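You operate a simulated robot arm through the tools that you are given. There is no shell and no other tool.

You are at the controls of a simulated robot arm. One attempt, no reset.

Task
Oil the cold peanut plate, then drop the stay and lower the lid.
Fine: purple brush and oil pad; the brush goes back; lower by a grip; it stays unplugged. Set down upright: purple brush. A coat counts when it lies all over at full strength: go over it till it gets no stronger.
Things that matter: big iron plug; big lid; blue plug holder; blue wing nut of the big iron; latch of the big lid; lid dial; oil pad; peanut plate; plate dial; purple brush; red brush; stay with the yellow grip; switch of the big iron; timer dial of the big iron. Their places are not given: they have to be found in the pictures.

It is judged by the outcome, as a careful person would: the job done as asked, and still so three seconds after it is handed in. It fails if anything else is knocked over, pushed out of place, dropped, spilled or broken. Lids that push on must go on centred and level and be pressed home; caps that screw on are set level and turned clockwise until they are tight.

Robot
A 7-joint arm with a two-finger parallel gripper, fixed in place. Base frame: the origin is on the floor under the middle of its stand, x ahead of it, y to its left, z up; the work surface is at about z = 850. Lengths are in mm, angles in degrees, forces in N, time in s.
It reaches about 1247 mm from its shoulder. Its first joint turns from -132.0 to 132.0 degrees. Payload 3.91 kg.
The tool frame sits at the grasp point between the pads (the TCP): z along the fingers, y along the line on which they close. The tips reach 30 mm beyond it. The gripper opens to 110 mm. The fingers are 20 mm wide and 10 mm thick; the gripper's body (48 by 112 mm) begins 55 mm behind the TCP.
Orientation is told as [roll, pitch, yaw] about the base's x, y, z axes, in that order, counted from this pose: with the fingers straight down and closing along the base's y, the tool's x points along the base's -x, its y along +y and its z along -z.

Tools
- The arm moves only by the tool play_rows. Its argument "rows" is a list of rows, each a list of 7 numbers: the shift along the base's x, y, z in units of 30 mm (1.0 is 30 mm), then the turn, a rotation vector about the base's x, y, z in units of 4 degrees (1.0 is 4 degrees), then the opening, from 0 (shut) to 1 (fully open). In form: [[x, y, z, rx, ry, rz, gripper], ...]. A call has 1 to 20 rows; each row shifts and turns the commanded pose from where the row before left it. A call with a number of a shift or a turn outside -1 to 1 is refused whole. Each row takes 0.2 s and may step no farther than 50 mm and 8.6 degrees from the row before; otherwise, or with a gripper value out of range, the whole call is refused. Where a pose cannot be reached the arm comes as near as it can. A force on the tool above 50 N (or 10 N above the force at the start of the call, whichever is more), or a blocked arm, ends the call early, and 0.2 s more pass. Each finger travels about 108 mm/s and halts on what it meets, pressing with about 42 N; the grip force reading is that of the motor and also rises with nothing between the fingers. The clock runs only during rows and for 0.2 s after the last one: add rows that do not move to give the fingers time. The reply holds the time, the measured pose of the TCP, the force on the tool along the base axes, the opening and the grip force, in the units named above and with some noise, with the torque about the TCP (base axes, N m) and any sound that the robot's microphone picked up, and new pictures: "views" is both (left out), scene, wrist or none.
- Cameras (640 x 400 px; columns grow to the right, rows downward): "scene" is fixed at [44.9, 508.4, 1769.4]; the picture's right is [-0.80, -0.61, 0.00], its down [-0.23, 0.30, -0.92] and it looks along [0.56, -0.73, -0.38] (base axes); focal length 357 px, centre (320, 200). "wrist" rides on the gripper at [72, 17, -103] in the tool frame; the picture's right is [-0.23, 0.97, 0.00], its down [-0.76, -0.18, -0.62] and it looks along [-0.61, -0.14, 0.78] (tool axes); focal length 222 px, centre (320, 200).
- point_at(camera, pixels): there is no depth. For up to 12 entries [column, row, z] of the newest picture of that camera ("zoom" is the newest enlarged one), the place [x, y] in the base frame at which the ray of that pixel passes the height z, good to about 3 mm, but the place of the scene camera against the robot may be out by one fixed shift of up to 12 mm in any direction. It takes no simulated time.
- enlarge(camera, box): a new picture of the part [left, top, right, bottom] of that camera's present view, enlarged. It takes no simulated time.
- job_done(): hands the job in; it is judged then, once.

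Unless the task says otherwise, let go and move clear before handing in.

The tools are called as name(argument=value, ...) on one line, values as JSON. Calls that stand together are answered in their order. play_rows: Moves the arm, as the interface text tells. Its arguments: {"type":"object","properties":{"rows":{"type":"array","items":{"type":"array","items":{"type":"number"}}},"views":{"type":"string","enum":["both","scene","wrist","none"]}},"required":["rows"]} The other tools are called the same way: point_at (camera, pixels) gives the place at which the rays of pixels pass given heights; enlarge (camera, box) takes an enlarged picture of a part of a camera's view; job_done () hands the job in.

At the start:

```text
t: 0.0
tcp_pos: [580.7, -192.2, 1568.2]
tcp_rot: [0.0, 0.0, 0.0]
ft_force: [-0.5, 0.0, -0.1]
torque: [0.03, 0.0, 0.0]
opening: 110.1
gripper_force: 0.1
```

scene: 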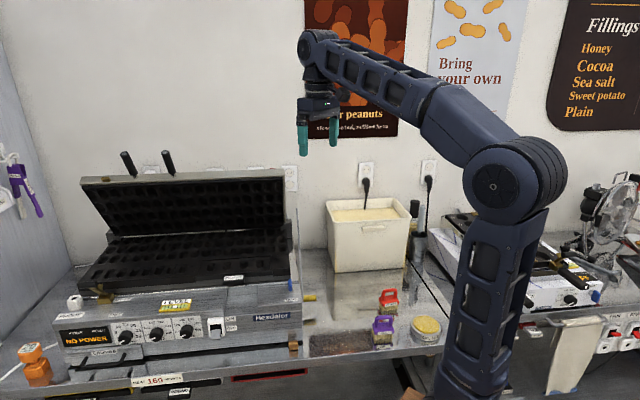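
wrist: 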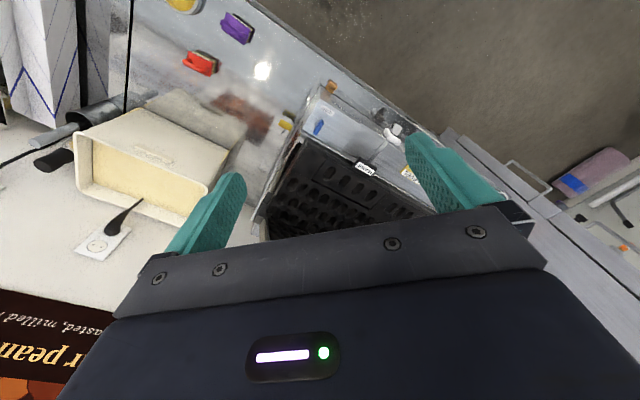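

The scene shows the big iron open at left (about px 60-300, 150-350), and the purple brush near (384,330), red brush near (388,300), oil pad near (426,328). I'll enlarge those areas to learn the details.

enlarge(camera="scene", box=[40, 140, 320, 315])

enlarge(camera="scene", box=[280, 260, 480, 385])

enlarge(camera="scene", box=[0, 270, 320, 400])

enlarge(camera="wrist", box=[160, 0, 480, 200])

```text
2.29 times, centred on (180, 228) of scene
```

zoom: 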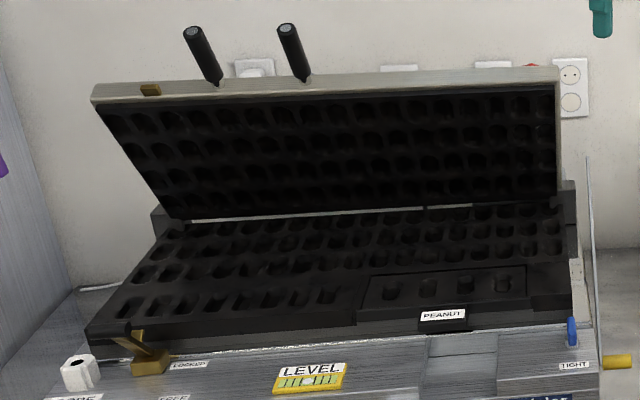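

```text
3.20 times, centred on (380, 322) of scene
```

zoom: 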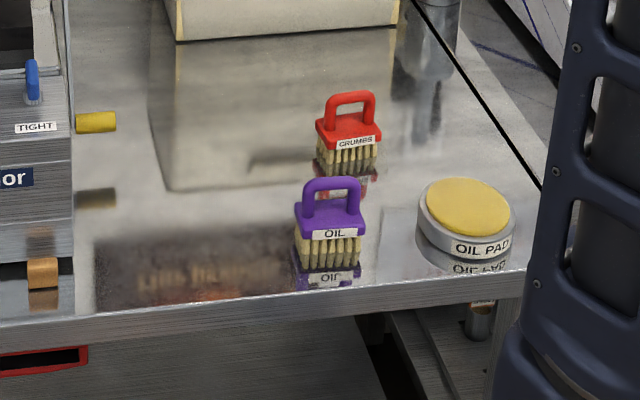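

```text
2.00 times, centred on (160, 335) of scene
```

zoom: 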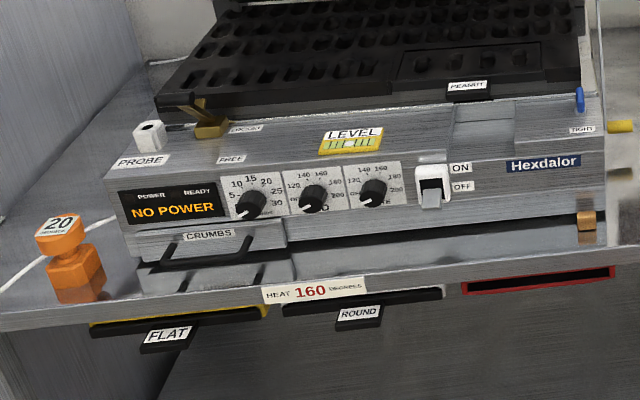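

```text
2.00 times, centred on (320, 100) of wrist
```

zoom: 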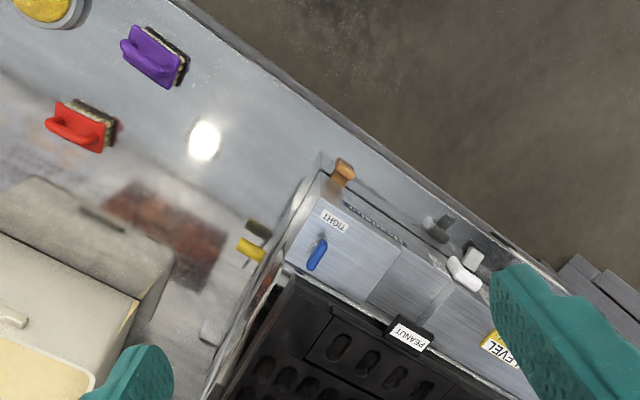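

The zooms show the layout: peanut insert plate framed with a PEANUT tab, stay rod with yellow grip on the iron's right side, brushes and pad on the counter. Let me locate things in the base frame.

point_at(camera="scene", pixels=[[384, 345, 850], [382, 320, 890], [388, 312, 850], [426, 325, 880], [426, 340, 850], [309, 297, 900], [300, 360, 850], [440, 345, 850], [295, 345, 850], [233, 277, 980], [60, 350, 850], [105, 297, 980]])

point_at(camera="wrist", pixels=[[237, 28, 880], [200, 64, 880], [182, 2, 880], [287, 125, 950], [333, 87, 870], [318, 128, 990], [366, 168, 985], [210, 240, 1000], [262, 70, 850], [405, 132, 960], [310, 85, 960], [245, 0, 850]])

```text
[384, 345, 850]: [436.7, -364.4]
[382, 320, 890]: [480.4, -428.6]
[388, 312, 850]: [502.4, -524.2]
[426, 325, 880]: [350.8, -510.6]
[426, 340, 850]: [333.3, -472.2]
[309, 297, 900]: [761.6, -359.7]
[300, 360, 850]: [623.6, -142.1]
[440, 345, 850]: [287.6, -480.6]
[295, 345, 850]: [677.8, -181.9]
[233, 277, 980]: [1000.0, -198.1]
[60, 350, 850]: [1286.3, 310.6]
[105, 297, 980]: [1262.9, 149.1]
```

```text
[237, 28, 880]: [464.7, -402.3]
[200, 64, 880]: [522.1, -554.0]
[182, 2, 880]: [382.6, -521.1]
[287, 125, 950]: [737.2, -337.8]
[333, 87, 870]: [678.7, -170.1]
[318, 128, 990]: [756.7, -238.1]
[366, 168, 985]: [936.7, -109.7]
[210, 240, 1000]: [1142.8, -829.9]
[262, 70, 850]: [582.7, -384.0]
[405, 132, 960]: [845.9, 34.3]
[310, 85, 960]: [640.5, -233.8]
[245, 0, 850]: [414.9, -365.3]
```

Both cameras agree within about 15 mm: purple brush near (462,-400), red near (520,-550), oil pad near (375,-520), iron rotated ~38° about z. I'll move closer to the stay side with yaw ~38° to see the iron's right side.

play_rows(rows=[[0.085, -0.82, -0.96, 0, 0, 0.864, 1], [0.085, -0.82, -0.96, 0, 0, 0.864, 1], [0.085, -0.82, -0.96, 0, 0, 0.864, 1], [0.085, -0.82, -0.96, 0, 0, 0.864, 1], [0.085, -0.82, -0.96, 0, 0, 0.864, 1], [0.085, -0.82, -0.96, 0, 0, 0.864, 1], [0.085, -0.82, -0.96, 0, 0, 0.864, 1], [0.085, -0.82, -0.96, 0, 0, 0.864, 1], [0.085, -0.82, -0.96, 0, 0, 0.864, 1], [0.085, -0.82, -0.96, 0, 0, 0.864, 1], [0.085, -0.82, -0.96, 0, 0, 0.864, 1]], views="both")

```text
t: 2.4
tcp_pos: [609.7, -461.8, 1249.5]
tcp_rot: [0.0, -0.1, 38.2]
ft_force: [-0.4, 0.2, 0.1]
torque: [-0.02, -0.02, 0.01]
opening: 110.0
gripper_force: 0.2
```

scene: 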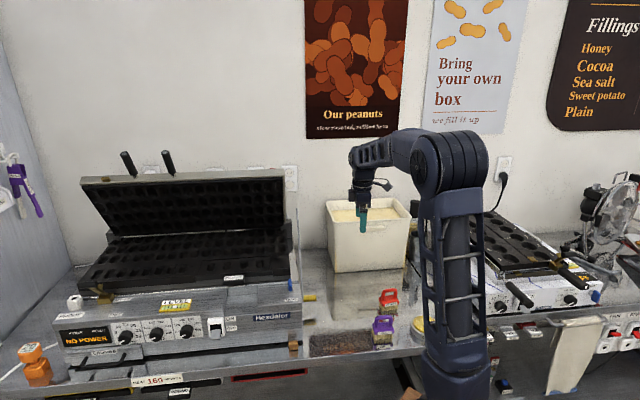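
wrist: 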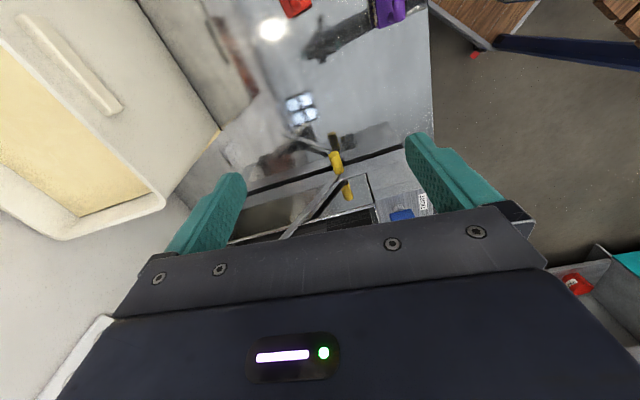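

The wrist view now shows the stay: yellow grip at (337,162) with a rod leading to (290,235). Let me enlarge it.

enlarge(camera="wrist", box=[220, 110, 460, 260])

enlarge(camera="scene", box=[220, 150, 340, 330])

```text
2.67 times, centred on (340, 185) of wrist
```

zoom: 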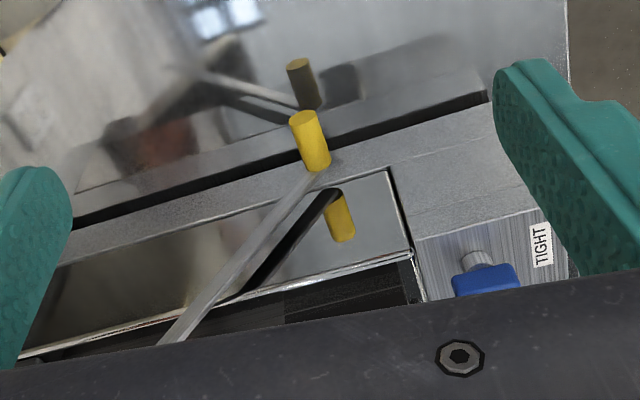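

```text
2.22 times, centred on (280, 240) of scene
```

zoom: 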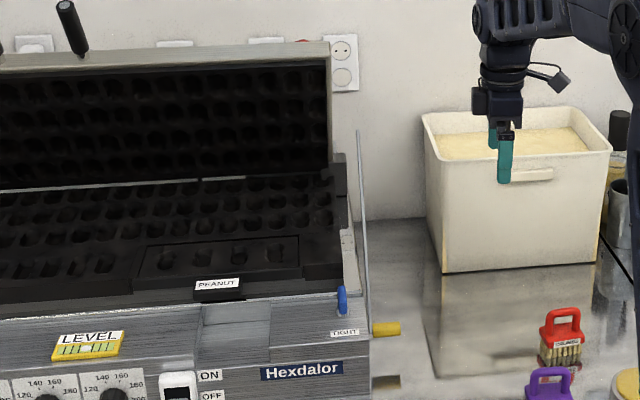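

The rod runs from the yellow grip (low, front) up and back along the iron's right side. I'll check the tub's place first, so as to keep clear of it when I tilt for a side view.

point_at(camera="scene", pixels=[[333, 272, 850], [402, 268, 850], [328, 202, 1050], [408, 218, 1050], [409, 200, 1050], [78, 290, 980], [290, 277, 980], [285, 175, 1300], [81, 180, 1300]])

point_at(camera="wrist", pixels=[[337, 162, 900], [337, 162, 950], [333, 152, 900], [290, 237, 1000], [290, 237, 1100], [404, 215, 1000], [220, 135, 850], [165, 195, 1050], [240, 180, 900], [368, 180, 950]])

```text
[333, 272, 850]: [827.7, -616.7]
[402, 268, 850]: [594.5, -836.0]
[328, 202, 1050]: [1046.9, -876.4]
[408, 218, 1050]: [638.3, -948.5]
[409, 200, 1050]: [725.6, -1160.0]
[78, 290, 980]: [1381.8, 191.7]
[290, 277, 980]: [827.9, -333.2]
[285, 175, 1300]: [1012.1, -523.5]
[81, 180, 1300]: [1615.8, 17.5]
```

```text
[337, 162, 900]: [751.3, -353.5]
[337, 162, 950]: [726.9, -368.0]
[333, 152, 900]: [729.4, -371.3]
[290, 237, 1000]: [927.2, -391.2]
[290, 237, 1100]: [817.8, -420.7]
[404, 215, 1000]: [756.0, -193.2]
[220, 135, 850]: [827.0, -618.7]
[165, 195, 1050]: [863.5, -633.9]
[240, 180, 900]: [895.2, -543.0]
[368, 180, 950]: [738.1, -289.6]
```

Tub front corners are near (827,-617) and (594,-836), clear of my path. I'll lower and tilt the fingers toward the iron's side to view the stay.

play_rows(rows=[[-0.146, -0.154, -0.84, 0.77, -0.985, 0, 1], [-0.146, -0.154, -0.84, 0.77, -0.985, 0, 1], [-0.146, -0.154, -0.84, 0.77, -0.985, 0, 1], [-0.146, -0.154, -0.84, 0.77, -0.985, 0, 1], [-0.146, -0.154, -0.84, 0.77, -0.985, 0, 1], [-0.146, -0.154, -0.84, 0.77, -0.985, 0, 1], [-0.146, -0.154, -0.84, 0.77, -0.985, 0, 1], [-0.146, -0.154, -0.84, 0.77, -0.985, 0, 1]])

```text
t: 4.2
tcp_pos: [572.2, -499.7, 1050.2]
tcp_rot: [-0.2, -40.1, 38.2]
ft_force: [0.6, 0.4, 0.9]
torque: [-0.02, 0.04, 0.01]
opening: 110.2
gripper_force: 0.1
```

scene: 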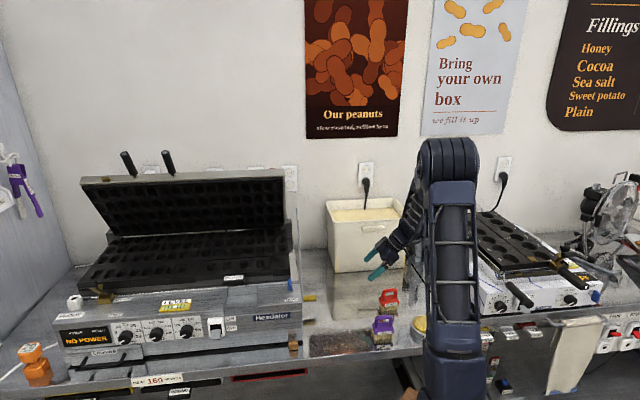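
wrist: 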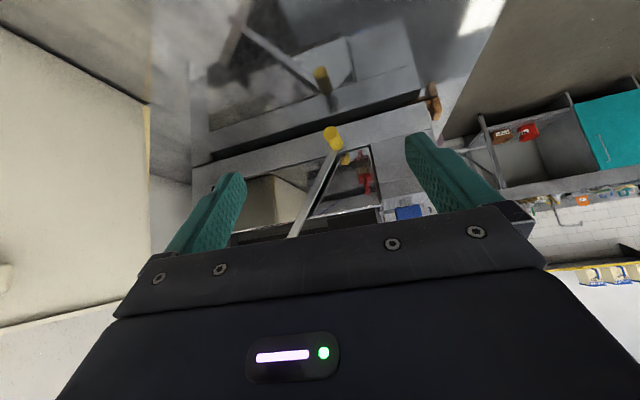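

The gripper body hides the upper part of the rod. I'll rise and go forward so the fingers aim at the lid's right edge, to see the stay's upper end.

play_rows(rows=[[0, 0, 1, 0, 0, 0, 1], [0, 0, 1, 0, 0, 0, 1], [0.6, 0, 1, 0, 0, 0, 1], [0.6, 0, 1, 0, 0, 0, 1], [0.6, 0, 1, 0, 0, 0, 1], [0.6, 0, 1, 0, 0, 0, 1], [0.6, 0, 1, 0, 0, 0, 1], [0.6, 0, 1, 0, 0, 0, 1], [0.6, 0, 1, 0, 0, 0, 1], [0.6, 0, 1, 0, 0, 0, 1]])

```text
t: 6.4
tcp_pos: [719.6, -499.7, 1348.5]
tcp_rot: [0.0, -40.0, 38.0]
ft_force: [0.0, -0.3, -0.2]
torque: [0.01, -0.01, 0.01]
opening: 109.9
gripper_force: 0.0
```

scene: 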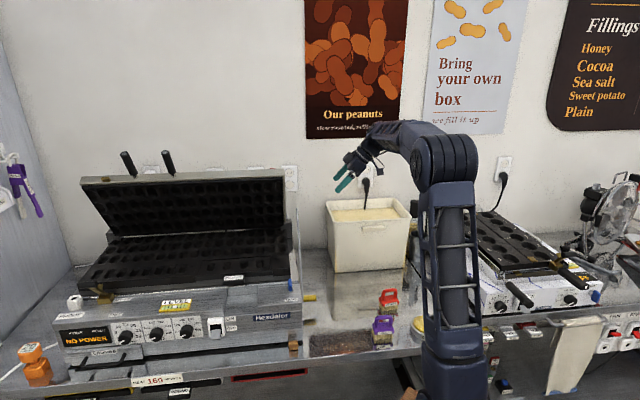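
wrist: 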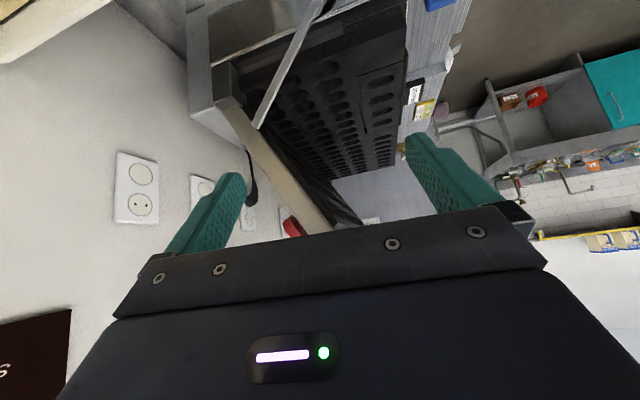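

enlarge(camera="wrist", box=[180, 0, 460, 175])

enlarge(camera="wrist", box=[200, 60, 400, 240])

```text
2.29 times, centred on (320, 88) of wrist
```

zoom: 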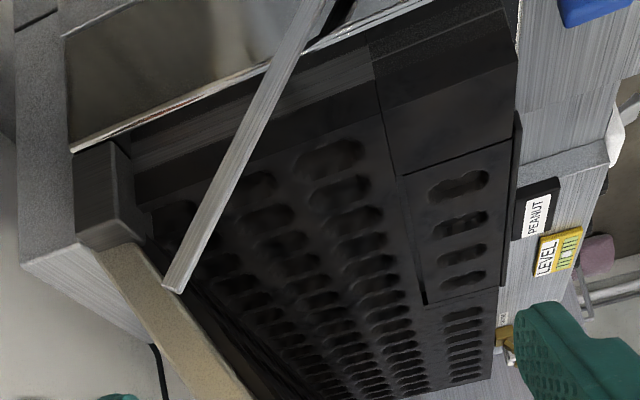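

```text
2.22 times, centred on (300, 150) of wrist
```

zoom: 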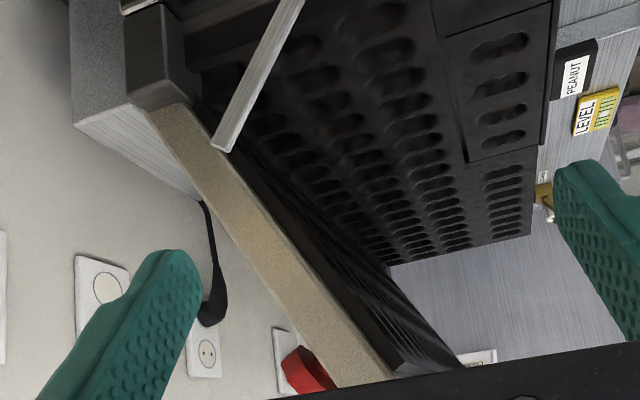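

Now it's clear the bar leans up from the yellow grip end and its upper end meets the lid's right edge at wrist (300,127). I'll triangulate the key points with both cameras.

point_at(camera="wrist", pixels=[[258, 127, 1100], [258, 127, 1150], [258, 127, 1200], [227, 106, 1050], [227, 106, 1100], [330, 222, 1200], [330, 222, 1250], [330, 222, 1300]])

point_at(camera="scene", pixels=[[287, 209, 1100], [287, 209, 1150], [287, 209, 1200], [285, 175, 1150], [285, 175, 1200], [285, 175, 1250], [290, 235, 1050], [290, 235, 1000]])

enlarge(camera="scene", box=[240, 160, 330, 310])

```text
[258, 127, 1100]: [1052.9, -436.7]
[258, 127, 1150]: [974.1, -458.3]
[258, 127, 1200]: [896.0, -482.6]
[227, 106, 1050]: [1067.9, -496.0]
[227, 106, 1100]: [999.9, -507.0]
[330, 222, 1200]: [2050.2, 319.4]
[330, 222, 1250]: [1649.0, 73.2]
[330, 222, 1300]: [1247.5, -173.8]
```

```text
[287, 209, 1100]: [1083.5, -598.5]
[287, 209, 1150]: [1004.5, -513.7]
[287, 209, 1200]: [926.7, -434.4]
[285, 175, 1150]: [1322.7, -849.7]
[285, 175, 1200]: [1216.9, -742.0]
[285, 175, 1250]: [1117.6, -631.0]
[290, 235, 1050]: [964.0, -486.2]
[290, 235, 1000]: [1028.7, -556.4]
```

```text
2.67 times, centred on (285, 235) of scene
```

zoom: 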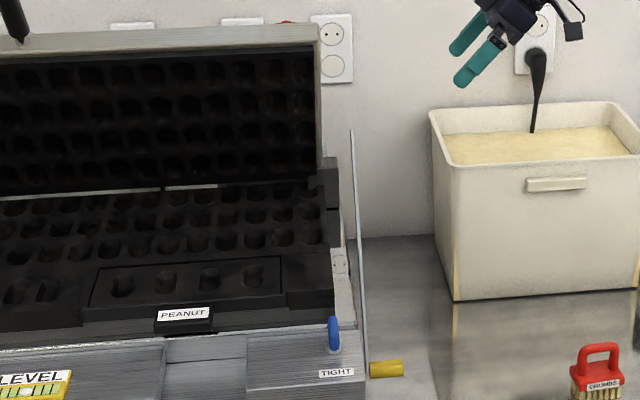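

The bar's upper end triangulates to about (935,-470,1175), the grip to about (752,-354,905). I'll return to a vertical tool and rise to get a top view of the plate and stay.

play_rows(rows=[[0, 0.2, 1, -0.77, 0.985, 0, 1], [0, 0.4, 0.5, -0.77, 0.985, 0, 1], [0, 0.4, 0.3, -0.77, 0.985, 0, 1], [0, 0.4, 0.3, -0.77, 0.985, 0, 1], [0, 0.4, 0.1, -0.77, 0.985, 0, 1], [0, 0.4, 0.1, -0.77, 0.985, 0, 1], [0, 0.4, 0, -0.77, 0.985, 0, 1], [0, 0.4, 0, -0.77, 0.985, 0, 1], [0, 0.3, 0, 0, 0, 0, 1]], views="both")

```text
t: 8.4
tcp_pos: [718.9, -399.5, 1418.6]
tcp_rot: [0.0, 0.0, 38.1]
ft_force: [0.7, -0.1, 0.7]
torque: [0.06, 0.01, 0.01]
opening: 110.1
gripper_force: 0.1
```

scene: 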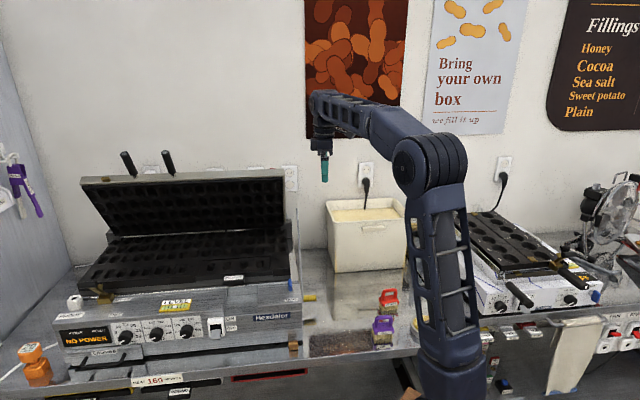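
wrist: 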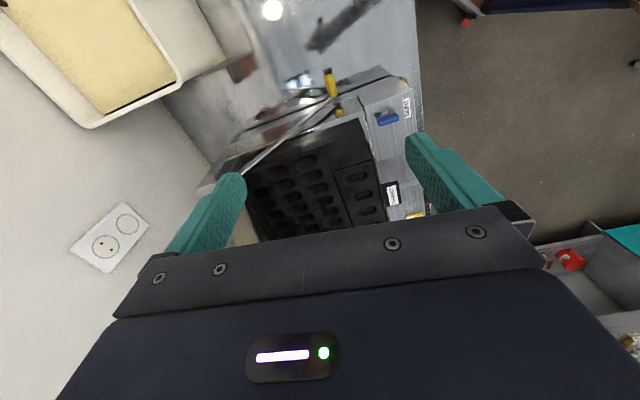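

enlarge(camera="wrist", box=[190, 50, 440, 225])

point_at(camera="wrist", pixels=[[330, 82, 900], [338, 112, 950], [366, 118, 985], [370, 155, 985], [334, 166, 985], [341, 199, 985], [375, 190, 985], [383, 215, 985], [391, 193, 985], [257, 240, 1000], [245, 165, 1100], [412, 100, 980]])

```text
2.29 times, centred on (315, 138) of wrist
```

zoom: 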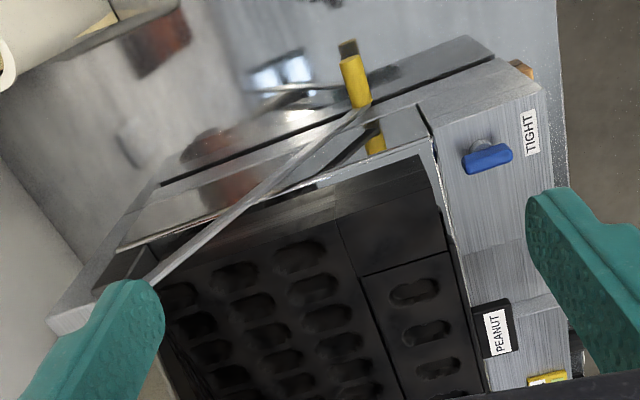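

```text
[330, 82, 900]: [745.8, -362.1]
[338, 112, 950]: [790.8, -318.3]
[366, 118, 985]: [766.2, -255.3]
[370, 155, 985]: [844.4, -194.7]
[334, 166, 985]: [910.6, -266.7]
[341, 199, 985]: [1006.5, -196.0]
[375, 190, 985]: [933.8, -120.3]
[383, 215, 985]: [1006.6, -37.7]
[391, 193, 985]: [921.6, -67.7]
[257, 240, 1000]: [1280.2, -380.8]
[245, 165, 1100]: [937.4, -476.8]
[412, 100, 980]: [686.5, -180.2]
```

point_at(camera="zoom", pixels=[[435, 160, 985], [447, 253, 985], [487, 390, 985], [362, 279, 985], [404, 393, 985], [340, 222, 985], [155, 285, 1180], [365, 105, 910], [352, 62, 910], [545, 90, 970], [487, 155, 990], [330, 160, 960]])

```text
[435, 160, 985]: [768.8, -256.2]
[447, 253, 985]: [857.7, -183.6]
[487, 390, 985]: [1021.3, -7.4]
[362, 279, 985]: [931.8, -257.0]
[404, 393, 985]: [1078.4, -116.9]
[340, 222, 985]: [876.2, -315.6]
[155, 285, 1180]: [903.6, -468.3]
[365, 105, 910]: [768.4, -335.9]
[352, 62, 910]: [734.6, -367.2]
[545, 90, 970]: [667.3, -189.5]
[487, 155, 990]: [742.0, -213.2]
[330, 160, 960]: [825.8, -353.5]
```

The iron is turned ~45° in the base frame (u = left along (0.707,0.707), v = back along (0.707,-0.707)), and the stay bar lies in one plane u≈306. I re-read scene pixels for the lid corner, bar top, and hinge.

point_at(camera="scene", pixels=[[296.5, 209, 1150], [296.5, 209, 1200], [285, 171, 1250], [285, 171, 1300], [285, 171, 1350], [284, 227, 1000], [284, 227, 1050], [81, 179, 1300], [81, 179, 1350], [124, 152, 1350], [134, 176, 1300], [172, 174, 1300]])

enlarge(camera="scene", box=[70, 140, 190, 215])

```text
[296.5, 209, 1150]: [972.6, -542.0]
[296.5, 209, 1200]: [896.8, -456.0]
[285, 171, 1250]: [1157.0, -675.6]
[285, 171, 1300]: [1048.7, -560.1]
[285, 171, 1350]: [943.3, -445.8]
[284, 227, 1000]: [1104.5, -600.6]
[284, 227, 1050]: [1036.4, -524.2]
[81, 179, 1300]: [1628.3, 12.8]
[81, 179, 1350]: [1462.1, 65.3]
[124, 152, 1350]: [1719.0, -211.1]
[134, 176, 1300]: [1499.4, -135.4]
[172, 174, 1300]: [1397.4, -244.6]
```

```text
5.33 times, centred on (130, 178) of scene
```

zoom: 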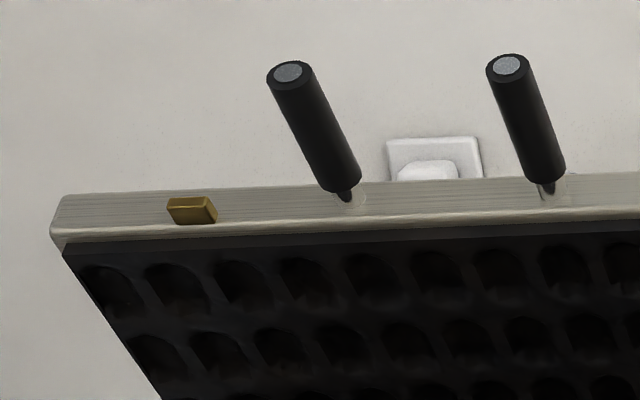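

Re-triangulated: bar upper end ≈ (u308, v982, z1189), grip base ≈ (u306, v780, z910); the plate seems to be at z≈1045 rather than 985. I'll go down for a close side view of the stay's lower end with a 50° tilt.

play_rows(rows=[[0, 0, -0.95, 0, 0, 0.875, 1], [0, 0, -0.95, 0, 0, 0.875, 1], [0, 0, -0.95, 0.884, -0.884, 0, 1], [0, 0, -0.95, 0.884, -0.884, 0, 1], [0, 0, -0.95, 0.884, -0.884, 0, 1], [0, 0, -0.95, 0.884, -0.884, 0, 1], [0, 0, -0.95, 0.884, -0.884, 0, 1], [0, 0, -0.95, 0.884, -0.884, 0, 1], [0, 0, -0.95, 0.884, -0.884, 0, 1], [0, 0, -0.95, 0.884, -0.884, 0, 1], [0, 0, -0.95, 0.884, -0.884, 0, 1], [0, 0, -0.95, 0.884, -0.884, 0, 1], [0, 0, -0.95, 0, 0, 0, 1], [0, 0, -0.95, 0, 0, 0, 1], [-0.35, 0, -0.6, 0, 0, 0, 1]])

```text
t: 11.6
tcp_pos: [707.1, -399.6, 1002.0]
tcp_rot: [-0.2, -50.0, 45.2]
ft_force: [0.6, 0.3, -0.6]
torque: [-0.05, 0.01, -0.03]
opening: 109.9
gripper_force: 0.1
```

scene: 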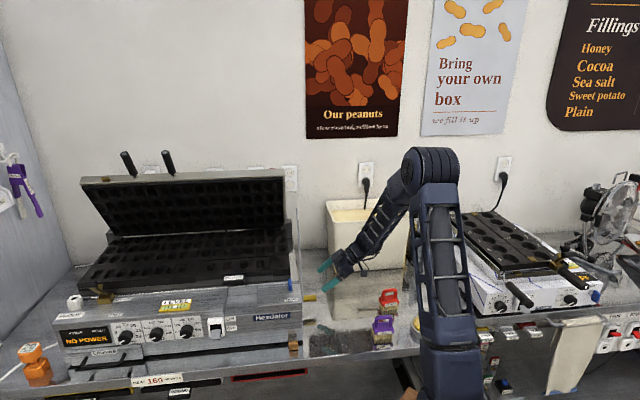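
wrist: 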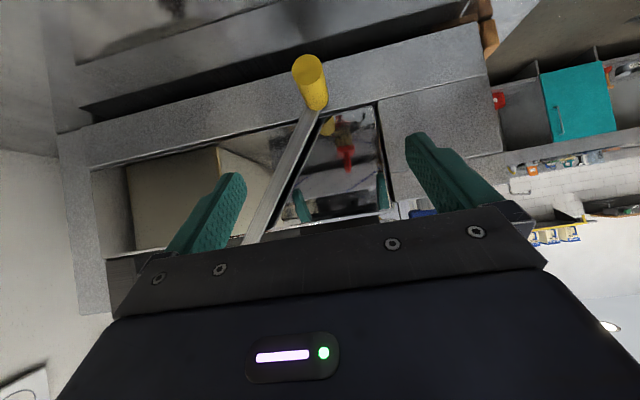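

enlarge(camera="wrist", box=[200, 20, 440, 250])

point_at(camera="wrist", pixels=[[305, 60, 908], [315, 105, 908], [315, 105, 900], [315, 105, 920], [250, 240, 1000], [250, 240, 1050]])

```text
1.74 times, centred on (320, 135) of wrist
```

zoom: 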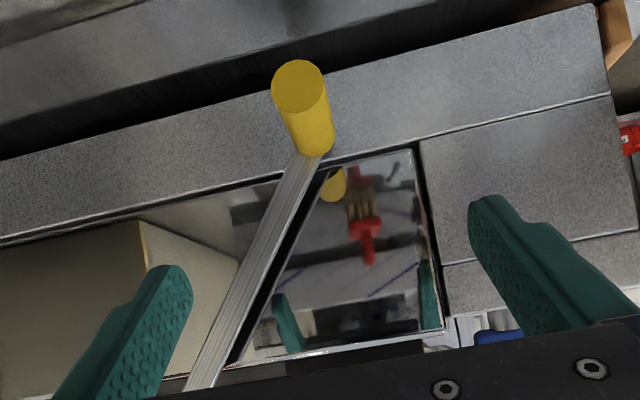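

```text
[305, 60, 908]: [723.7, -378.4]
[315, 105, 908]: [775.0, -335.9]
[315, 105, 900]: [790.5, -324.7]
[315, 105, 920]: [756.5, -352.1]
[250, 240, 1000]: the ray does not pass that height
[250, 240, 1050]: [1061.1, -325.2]
```

The bar stands off a mirror-like side panel; its lower end carries only the yellow grip with no visible hinge pin. Now I'll look closely at its upper end by the lid.

play_rows(rows=[[0.0, 0.0, 0.903, 0, 0, 0, 1], [0.3, -0.3, 0.903, 0, 0, 0, 1], [0.6, -0.5, 0.903, 0, 0, 0, 1], [0.6, -0.5, 0.903, 0, 0, 0, 1], [0.6, -0.5, 0.903, 0, 0, 0, 1], [0.6, -0.5, 0.903, 0, 0, 0, 1], [0.6, -0.5, 0.903, 0, 0, 0, 1], [0.6, -0.5, 0.903, 0, 0, 0, 1], [0.6, -0.5, 0.903, 0, 0, 0, 1], [0.6, -0.5, 0.903, 0, 0, 0, 1], [0.6, -0.3, 0.903, 0, 0, 0, 1]])

```text
t: 14.0
tcp_pos: [877.2, -538.1, 1298.5]
tcp_rot: [-0.1, -50.0, 45.3]
ft_force: [0.8, 0.5, 0.6]
torque: [-0.01, -0.01, -0.02]
opening: 109.7
gripper_force: 0.1
```

scene: 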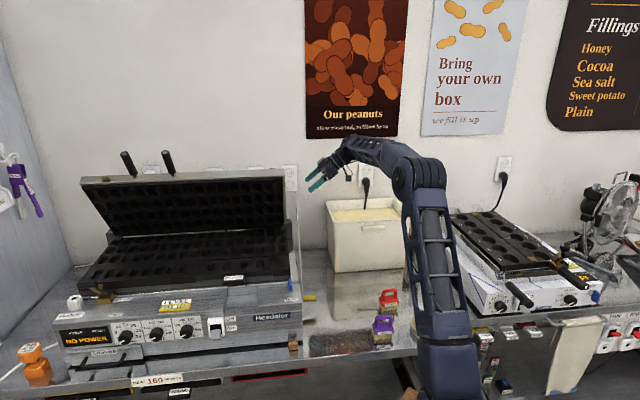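
wrist: 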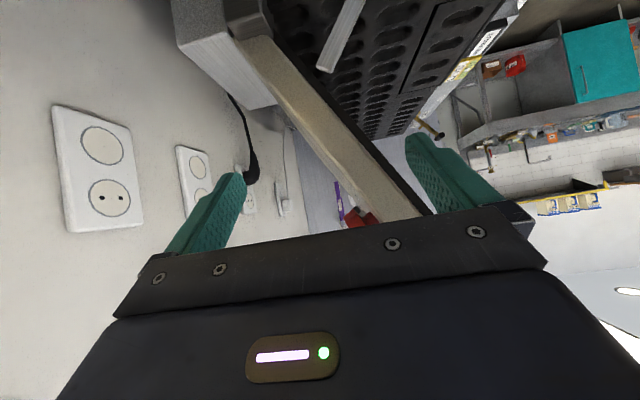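

enlarge(camera="wrist", box=[200, 0, 440, 150])

point_at(camera="wrist", pixels=[[325, 70, 1180], [325, 70, 1190], [325, 70, 1200], [245, 38, 1050], [245, 38, 1080], [425, 215, 1340], [425, 215, 1360], [385, 215, 1360]])

```text
2.67 times, centred on (320, 75) of wrist
```

zoom: 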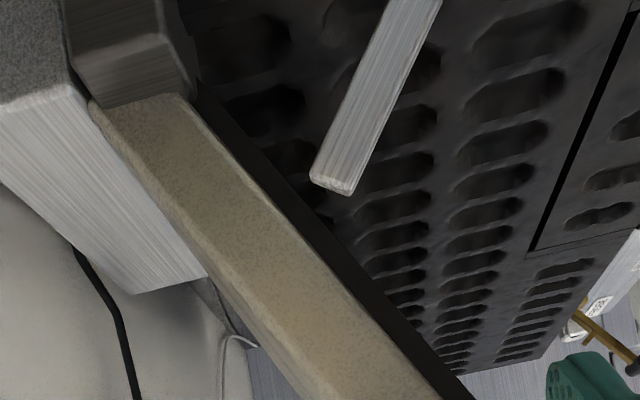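

```text
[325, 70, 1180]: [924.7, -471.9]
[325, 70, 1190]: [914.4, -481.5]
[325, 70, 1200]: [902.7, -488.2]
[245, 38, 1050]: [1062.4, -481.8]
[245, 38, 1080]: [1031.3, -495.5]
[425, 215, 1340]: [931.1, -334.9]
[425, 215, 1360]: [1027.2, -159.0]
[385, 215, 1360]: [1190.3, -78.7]
```

The bar's upper end is free, about 40 mm outside the lid's right side. Let me look at the other iron on the right for hints on how such stays work.

enlarge(camera="scene", box=[430, 160, 640, 330])

enlarge(camera="scene", box=[0, 130, 120, 250])

enlarge(camera="scene", box=[260, 190, 330, 310])

```text
2.35 times, centred on (535, 245) of scene
```

zoom: 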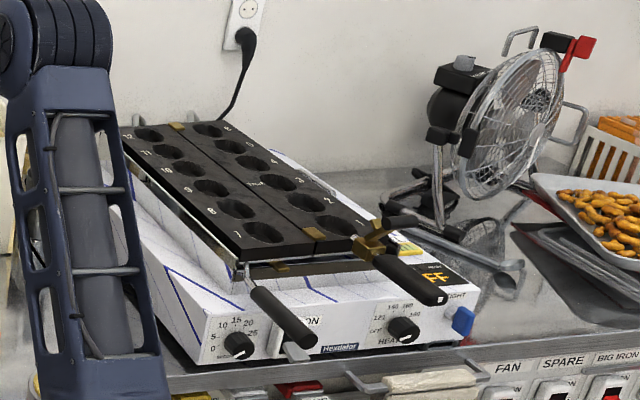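

```text
3.33 times, centred on (60, 190) of scene
```

zoom: 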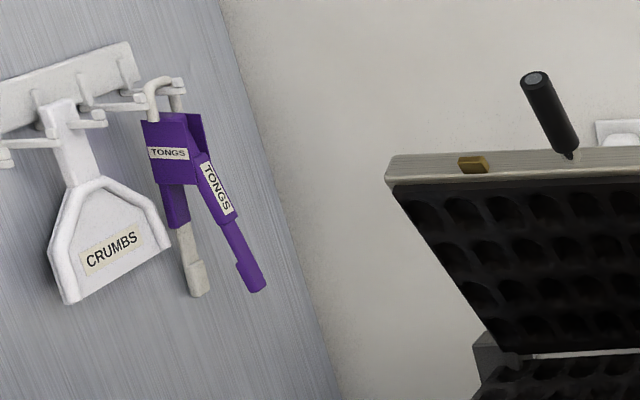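

```text
3.33 times, centred on (295, 250) of scene
```

zoom: 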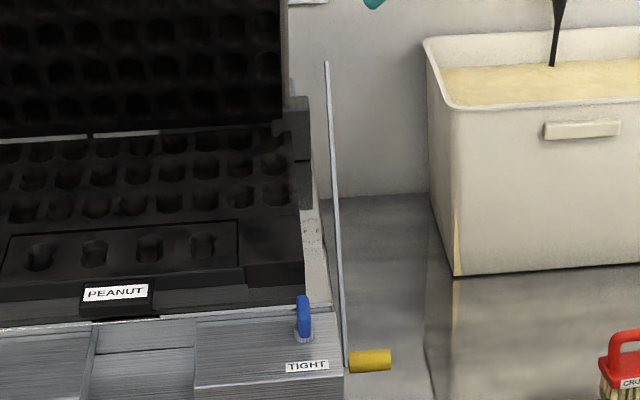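

The other iron shows no such stay, so the bar must be tested gently later. Now I'll go look at the brushes and pad from above: back off to about (490,-420,1200) with a vertical tool.

play_rows(rows=[[-1, 0.2, 0.3, -0.884, 0.884, 0, 1], [-1, 0.3, 0, -0.884, 0.884, 0, 1], [-1, 0.3, 0, -0.884, 0.884, 0, 1], [-1, 0.3, 0, -0.884, 0.884, 0, 1], [-1, 0.3, 0, -0.884, 0.884, 0, 1], [-1, 0.3, 0, -0.884, 0.884, 0, 1], [-1, 0.3, -0.3, -0.884, 0.884, 0, 1], [-1, 0.3, -0.3, -0.884, 0.884, 0, 1], [-1, 0.3, -0.4, -0.884, 0.884, 0, 1], [-1, 0.3, -0.5, -0.884, 0.884, 0, 1], [-1, 0.3, -0.5, 0, 0, -0.9, 1], [-1, 0.3, -0.5, 0, 0, -0.9, 1], [-0.6, 0, -0.5, 0, 0, -0.9, 1], [0, 0, -0.5, 0, 0, -0.9, 1]])

```text
t: 17.0
tcp_pos: [499.9, -434.0, 1203.5]
tcp_rot: [0.0, 0.1, 30.5]
ft_force: [-1.8, 0.7, 0.3]
torque: [-0.01, 0.01, 0.01]
opening: 110.2
gripper_force: 0.0
```

scene: 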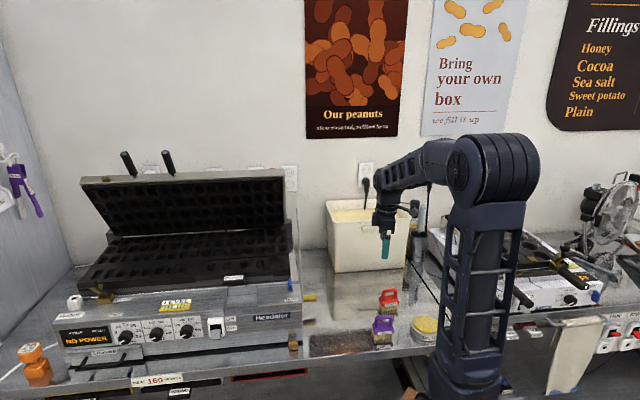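
wrist: 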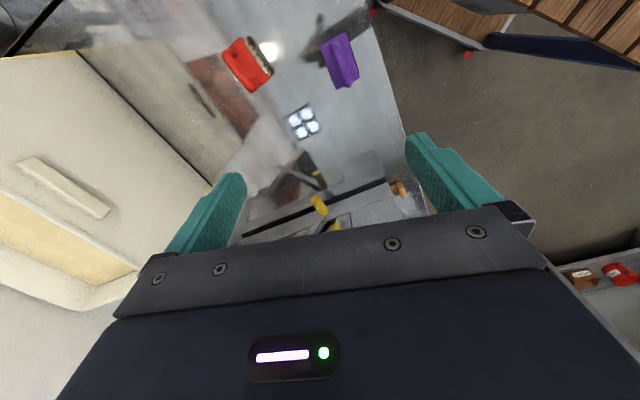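

play_rows(rows=[[-0.9, 0, -0.6, 0, 0, 0.75, 1], [-0.9, 0, -0.6, 0, 0, 0.75, 1], [-0.9, 0, -0.6, 0, 0, 0.75, 1], [-0.9, 0, -0.6, 0, 0, 0.75, 1], [-0.4, 0, -0.6, 0, 0, 0.75, 1]], views="wrist")

enlarge(camera="wrist", box=[160, 0, 480, 200])

```text
t: 18.2
tcp_pos: [381.1, -434.9, 1112.9]
tcp_rot: [-0.1, 0.0, 45.8]
ft_force: [-0.3, 0.3, -0.7]
torque: [-0.02, 0.0, -0.01]
opening: 109.9
gripper_force: 0.0
```

wrist: 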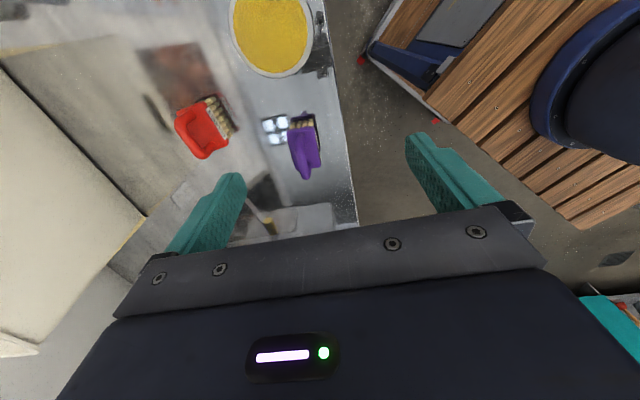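

```text
2.00 times, centred on (320, 100) of wrist
```

zoom: 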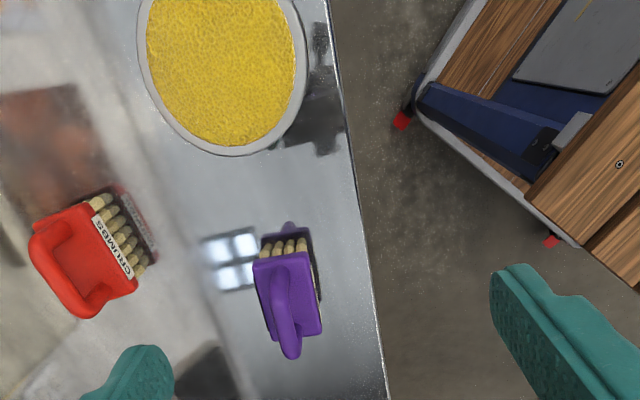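

The purple brush sits with its arch handle along the iron's u direction (wrist zoom (285,310)), pad at (225,75 zoom). Let me measure both at several heights.

point_at(camera="zoom", pixels=[[280, 270, 940], [291, 352, 940], [280, 270, 920], [291, 352, 920], [255, 262, 900], [308, 250, 900], [320, 332, 900], [270, 340, 900], [220, 70, 880], [300, 70, 880], [140, 50, 880], [245, 153, 875]])

point_at(camera="scene", pixels=[[383.75, 316, 940], [383.75, 316, 920], [383, 330, 900], [382.5, 344, 850], [425, 322, 880]])

enlarge(camera="scene", box=[360, 280, 460, 360])

```text
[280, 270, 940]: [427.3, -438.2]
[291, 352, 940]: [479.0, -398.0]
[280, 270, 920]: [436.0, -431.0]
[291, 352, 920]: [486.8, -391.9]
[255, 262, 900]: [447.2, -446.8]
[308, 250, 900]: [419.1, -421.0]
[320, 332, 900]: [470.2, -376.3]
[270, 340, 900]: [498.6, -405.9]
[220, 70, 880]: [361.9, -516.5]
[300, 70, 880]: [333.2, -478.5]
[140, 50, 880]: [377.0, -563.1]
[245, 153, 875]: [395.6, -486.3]
```

```text
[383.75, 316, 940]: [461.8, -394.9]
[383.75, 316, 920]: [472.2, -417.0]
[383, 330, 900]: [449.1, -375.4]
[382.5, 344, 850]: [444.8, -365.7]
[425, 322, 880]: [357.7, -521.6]
```

```text
5.00 times, centred on (410, 320) of scene
```

zoom: 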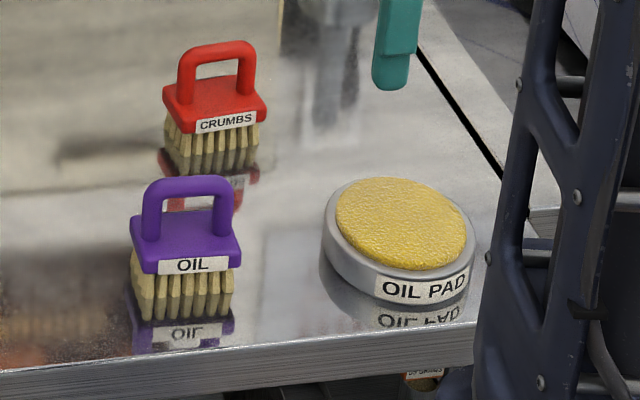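

Wrist rays put the brush's arch near (457,-414) with its long axis at ~39° yaw. I'll move over it at z≈1030 and check the alignment.

play_rows(rows=[[0.633, 0.17, -0.69, 0, 0, -0.405, 1], [0.633, 0.17, -0.69, 0, 0, -0.405, 1], [0.633, 0.17, -0.69, 0, 0, -0.405, 1], [0.633, 0.17, -0.69, 0, 0, -0.405, 1]], views="wrist")

enlarge(camera="wrist", box=[220, 60, 460, 210])

```text
t: 19.2
tcp_pos: [456.8, -413.2, 1030.7]
tcp_rot: [-0.2, 0.0, 39.3]
ft_force: [-0.3, 0.9, 0.3]
torque: [0.0, 0.0, -0.02]
opening: 110.1
gripper_force: 0.0
```

wrist: 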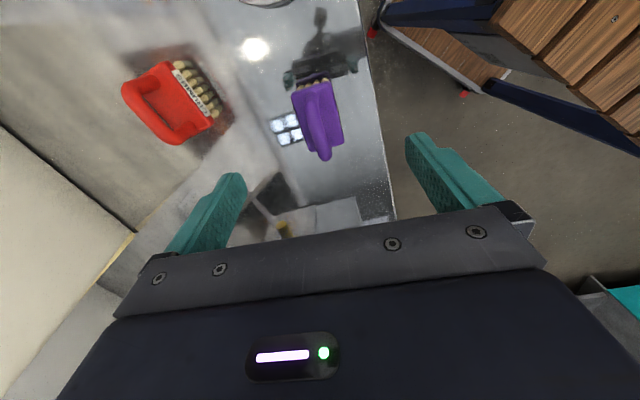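

```text
2.67 times, centred on (340, 135) of wrist
```

zoom: 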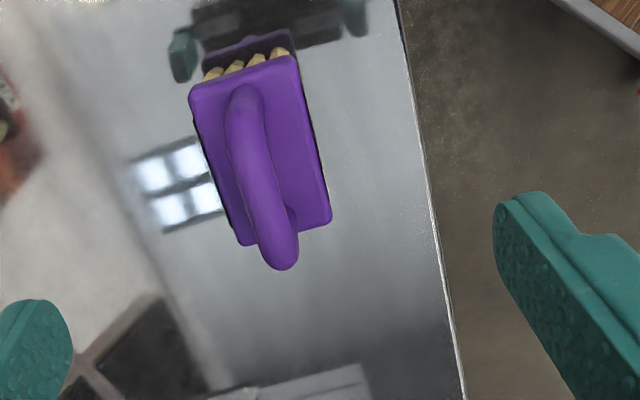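

point_at(camera="zoom", pixels=[[190, 90, 895], [297, 60, 895], [330, 222, 895], [238, 243, 895], [190, 90, 880], [297, 60, 880], [330, 222, 880], [238, 243, 880], [246, 95, 930], [284, 262, 930], [246, 95, 945], [284, 262, 945]])

```text
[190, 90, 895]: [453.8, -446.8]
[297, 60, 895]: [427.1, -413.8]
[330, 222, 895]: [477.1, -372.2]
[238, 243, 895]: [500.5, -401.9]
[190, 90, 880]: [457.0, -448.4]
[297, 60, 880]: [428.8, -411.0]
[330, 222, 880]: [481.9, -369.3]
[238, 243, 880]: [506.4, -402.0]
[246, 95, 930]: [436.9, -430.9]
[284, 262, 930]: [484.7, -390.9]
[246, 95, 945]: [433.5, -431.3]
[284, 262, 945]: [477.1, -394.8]
```

Brush block centre ≈ (466,-409), top ≈ z 880, arch top ≈ z 920-930, long axis yaw ≈ 40°. I'll align over it and descend to TCP z≈945 with the fingers open around it.

play_rows(rows=[[0.27, 0.1, 0, 0, 0, 0.18, 1], [0, 0, -0.7, 0, 0, 0, 1], [0, 0, -0.7, 0, 0, 0, 1], [0, 0, -0.7, 0, 0, 0, 1], [0, 0, -0.7, 0, 0, 0, 1]], views="both")

enlarge(camera="wrist", box=[200, 60, 440, 230])

enlarge(camera="scene", box=[340, 270, 440, 350])

```text
t: 20.4
tcp_pos: [466.3, -409.7, 947.4]
tcp_rot: [0.1, 0.0, 40.0]
ft_force: [0.1, 0.4, 0.7]
torque: [-0.04, -0.02, 0.01]
opening: 110.1
gripper_force: 0.0
```

scene: 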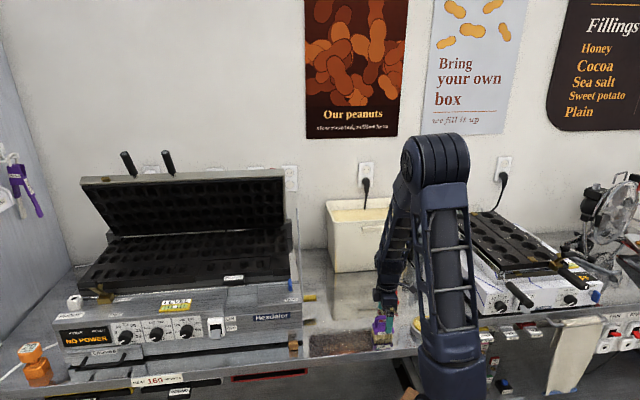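
wrist: 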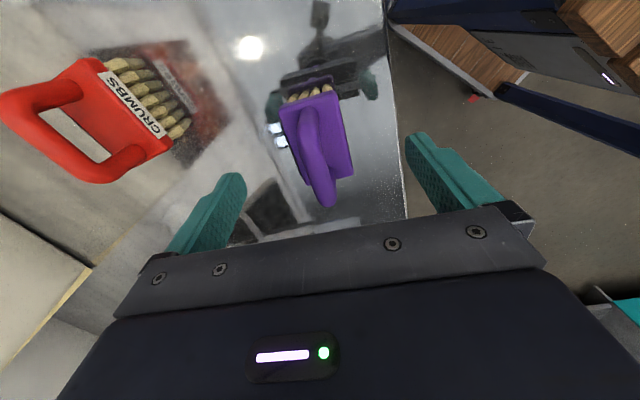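

```text
2.35 times, centred on (320, 145) of wrist
```

zoom: 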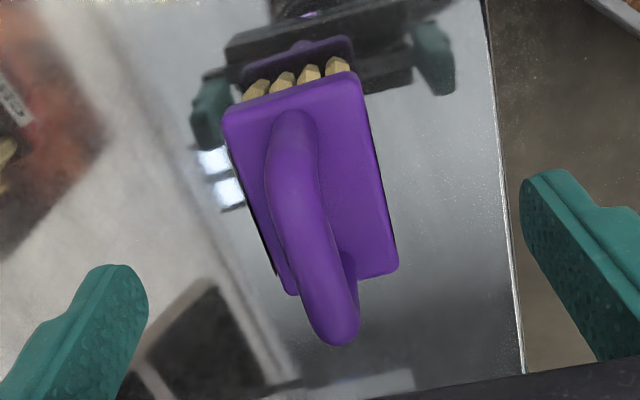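

```text
5.00 times, centred on (390, 310) of scene
```

zoom: 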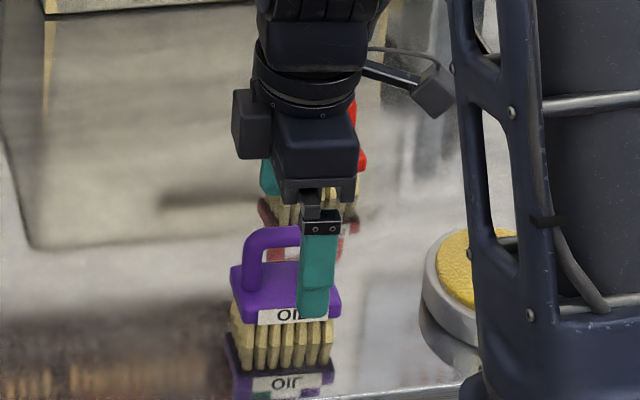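

point_at(camera="wrist", pixels=[[320, 130, 920]])

enlarge(camera="wrist", box=[240, 60, 400, 220])

```text
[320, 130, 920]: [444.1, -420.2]
```

```text
2.50 times, centred on (320, 140) of wrist
```

zoom: 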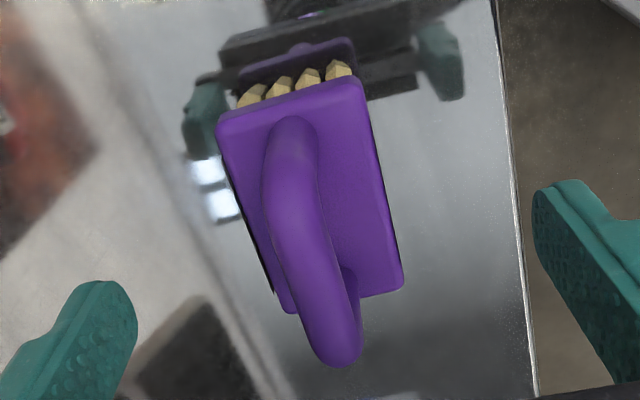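

point_at(camera="zoom", pixels=[[218, 125, 885], [360, 82, 885], [403, 285, 885], [288, 312, 885], [218, 125, 875], [360, 82, 875], [403, 285, 875], [288, 312, 875], [290, 130, 925], [336, 345, 925], [290, 130, 915], [336, 345, 915]])

```text
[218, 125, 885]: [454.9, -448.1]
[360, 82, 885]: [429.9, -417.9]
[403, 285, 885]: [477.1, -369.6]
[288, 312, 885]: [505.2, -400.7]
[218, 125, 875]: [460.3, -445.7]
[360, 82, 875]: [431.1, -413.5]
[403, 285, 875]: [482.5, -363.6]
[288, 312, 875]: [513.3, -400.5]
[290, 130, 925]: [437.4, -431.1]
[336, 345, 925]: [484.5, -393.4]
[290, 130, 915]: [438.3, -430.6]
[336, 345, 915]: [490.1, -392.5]
```

Block top ≈ z 885 with centre (467,-409), arch bar ≈ z 921. I'll lower to TCP z≈922 and close on the arch.

play_rows(rows=[[0.02, 0.02, -0.42, 0, 0, 0, 1], [0, 0, -0.42, 0, 0, 0, 1], [0, 0, 0, 0, 0, 0, 0.5], [0, 0, 0, 0, 0, 0, 0.2], [0, 0, 0, 0, 0, 0, 0], [0, 0, 0, 0, 0, 0, 0], [0, 0, 0, 0, 0, 0, 0]], views="both")

enlarge(camera="scene", box=[340, 270, 440, 350])

```text
t: 22.0
tcp_pos: [466.2, -409.6, 921.8]
tcp_rot: [0.0, 0.0, 40.0]
ft_force: [0.1, -0.6, -0.1]
torque: [-0.01, 0.0, 0.01]
opening: 12.5
gripper_force: 41.9
```

scene: 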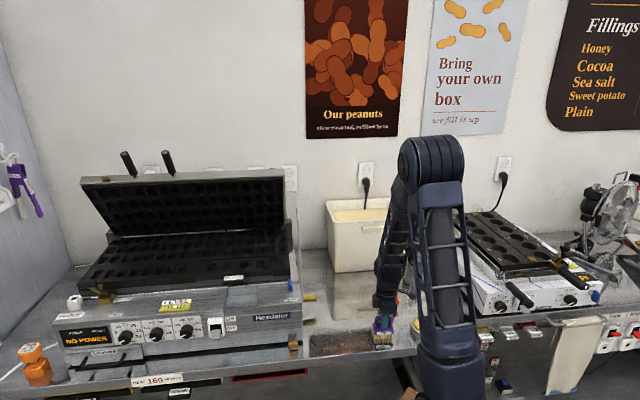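
wrist: 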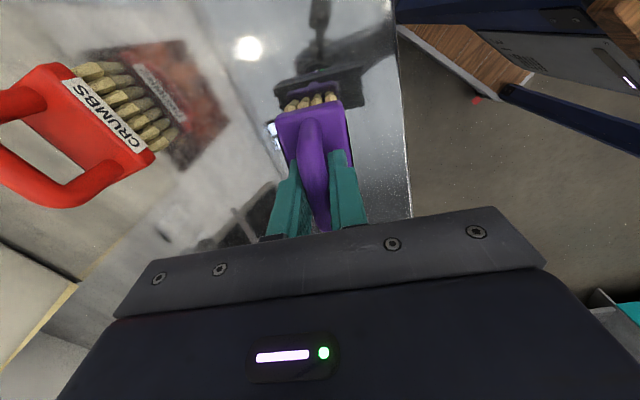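

```text
5.00 times, centred on (390, 310) of scene
```

zoom: 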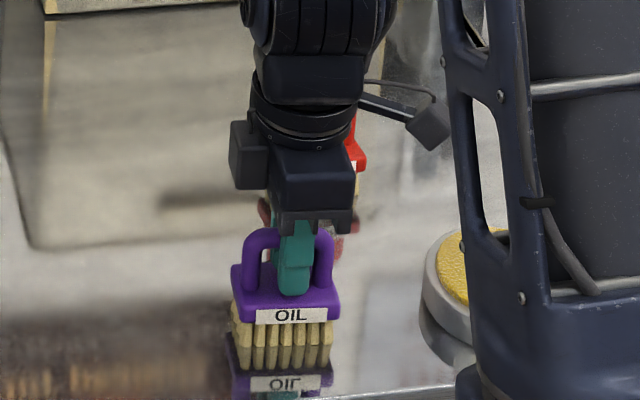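

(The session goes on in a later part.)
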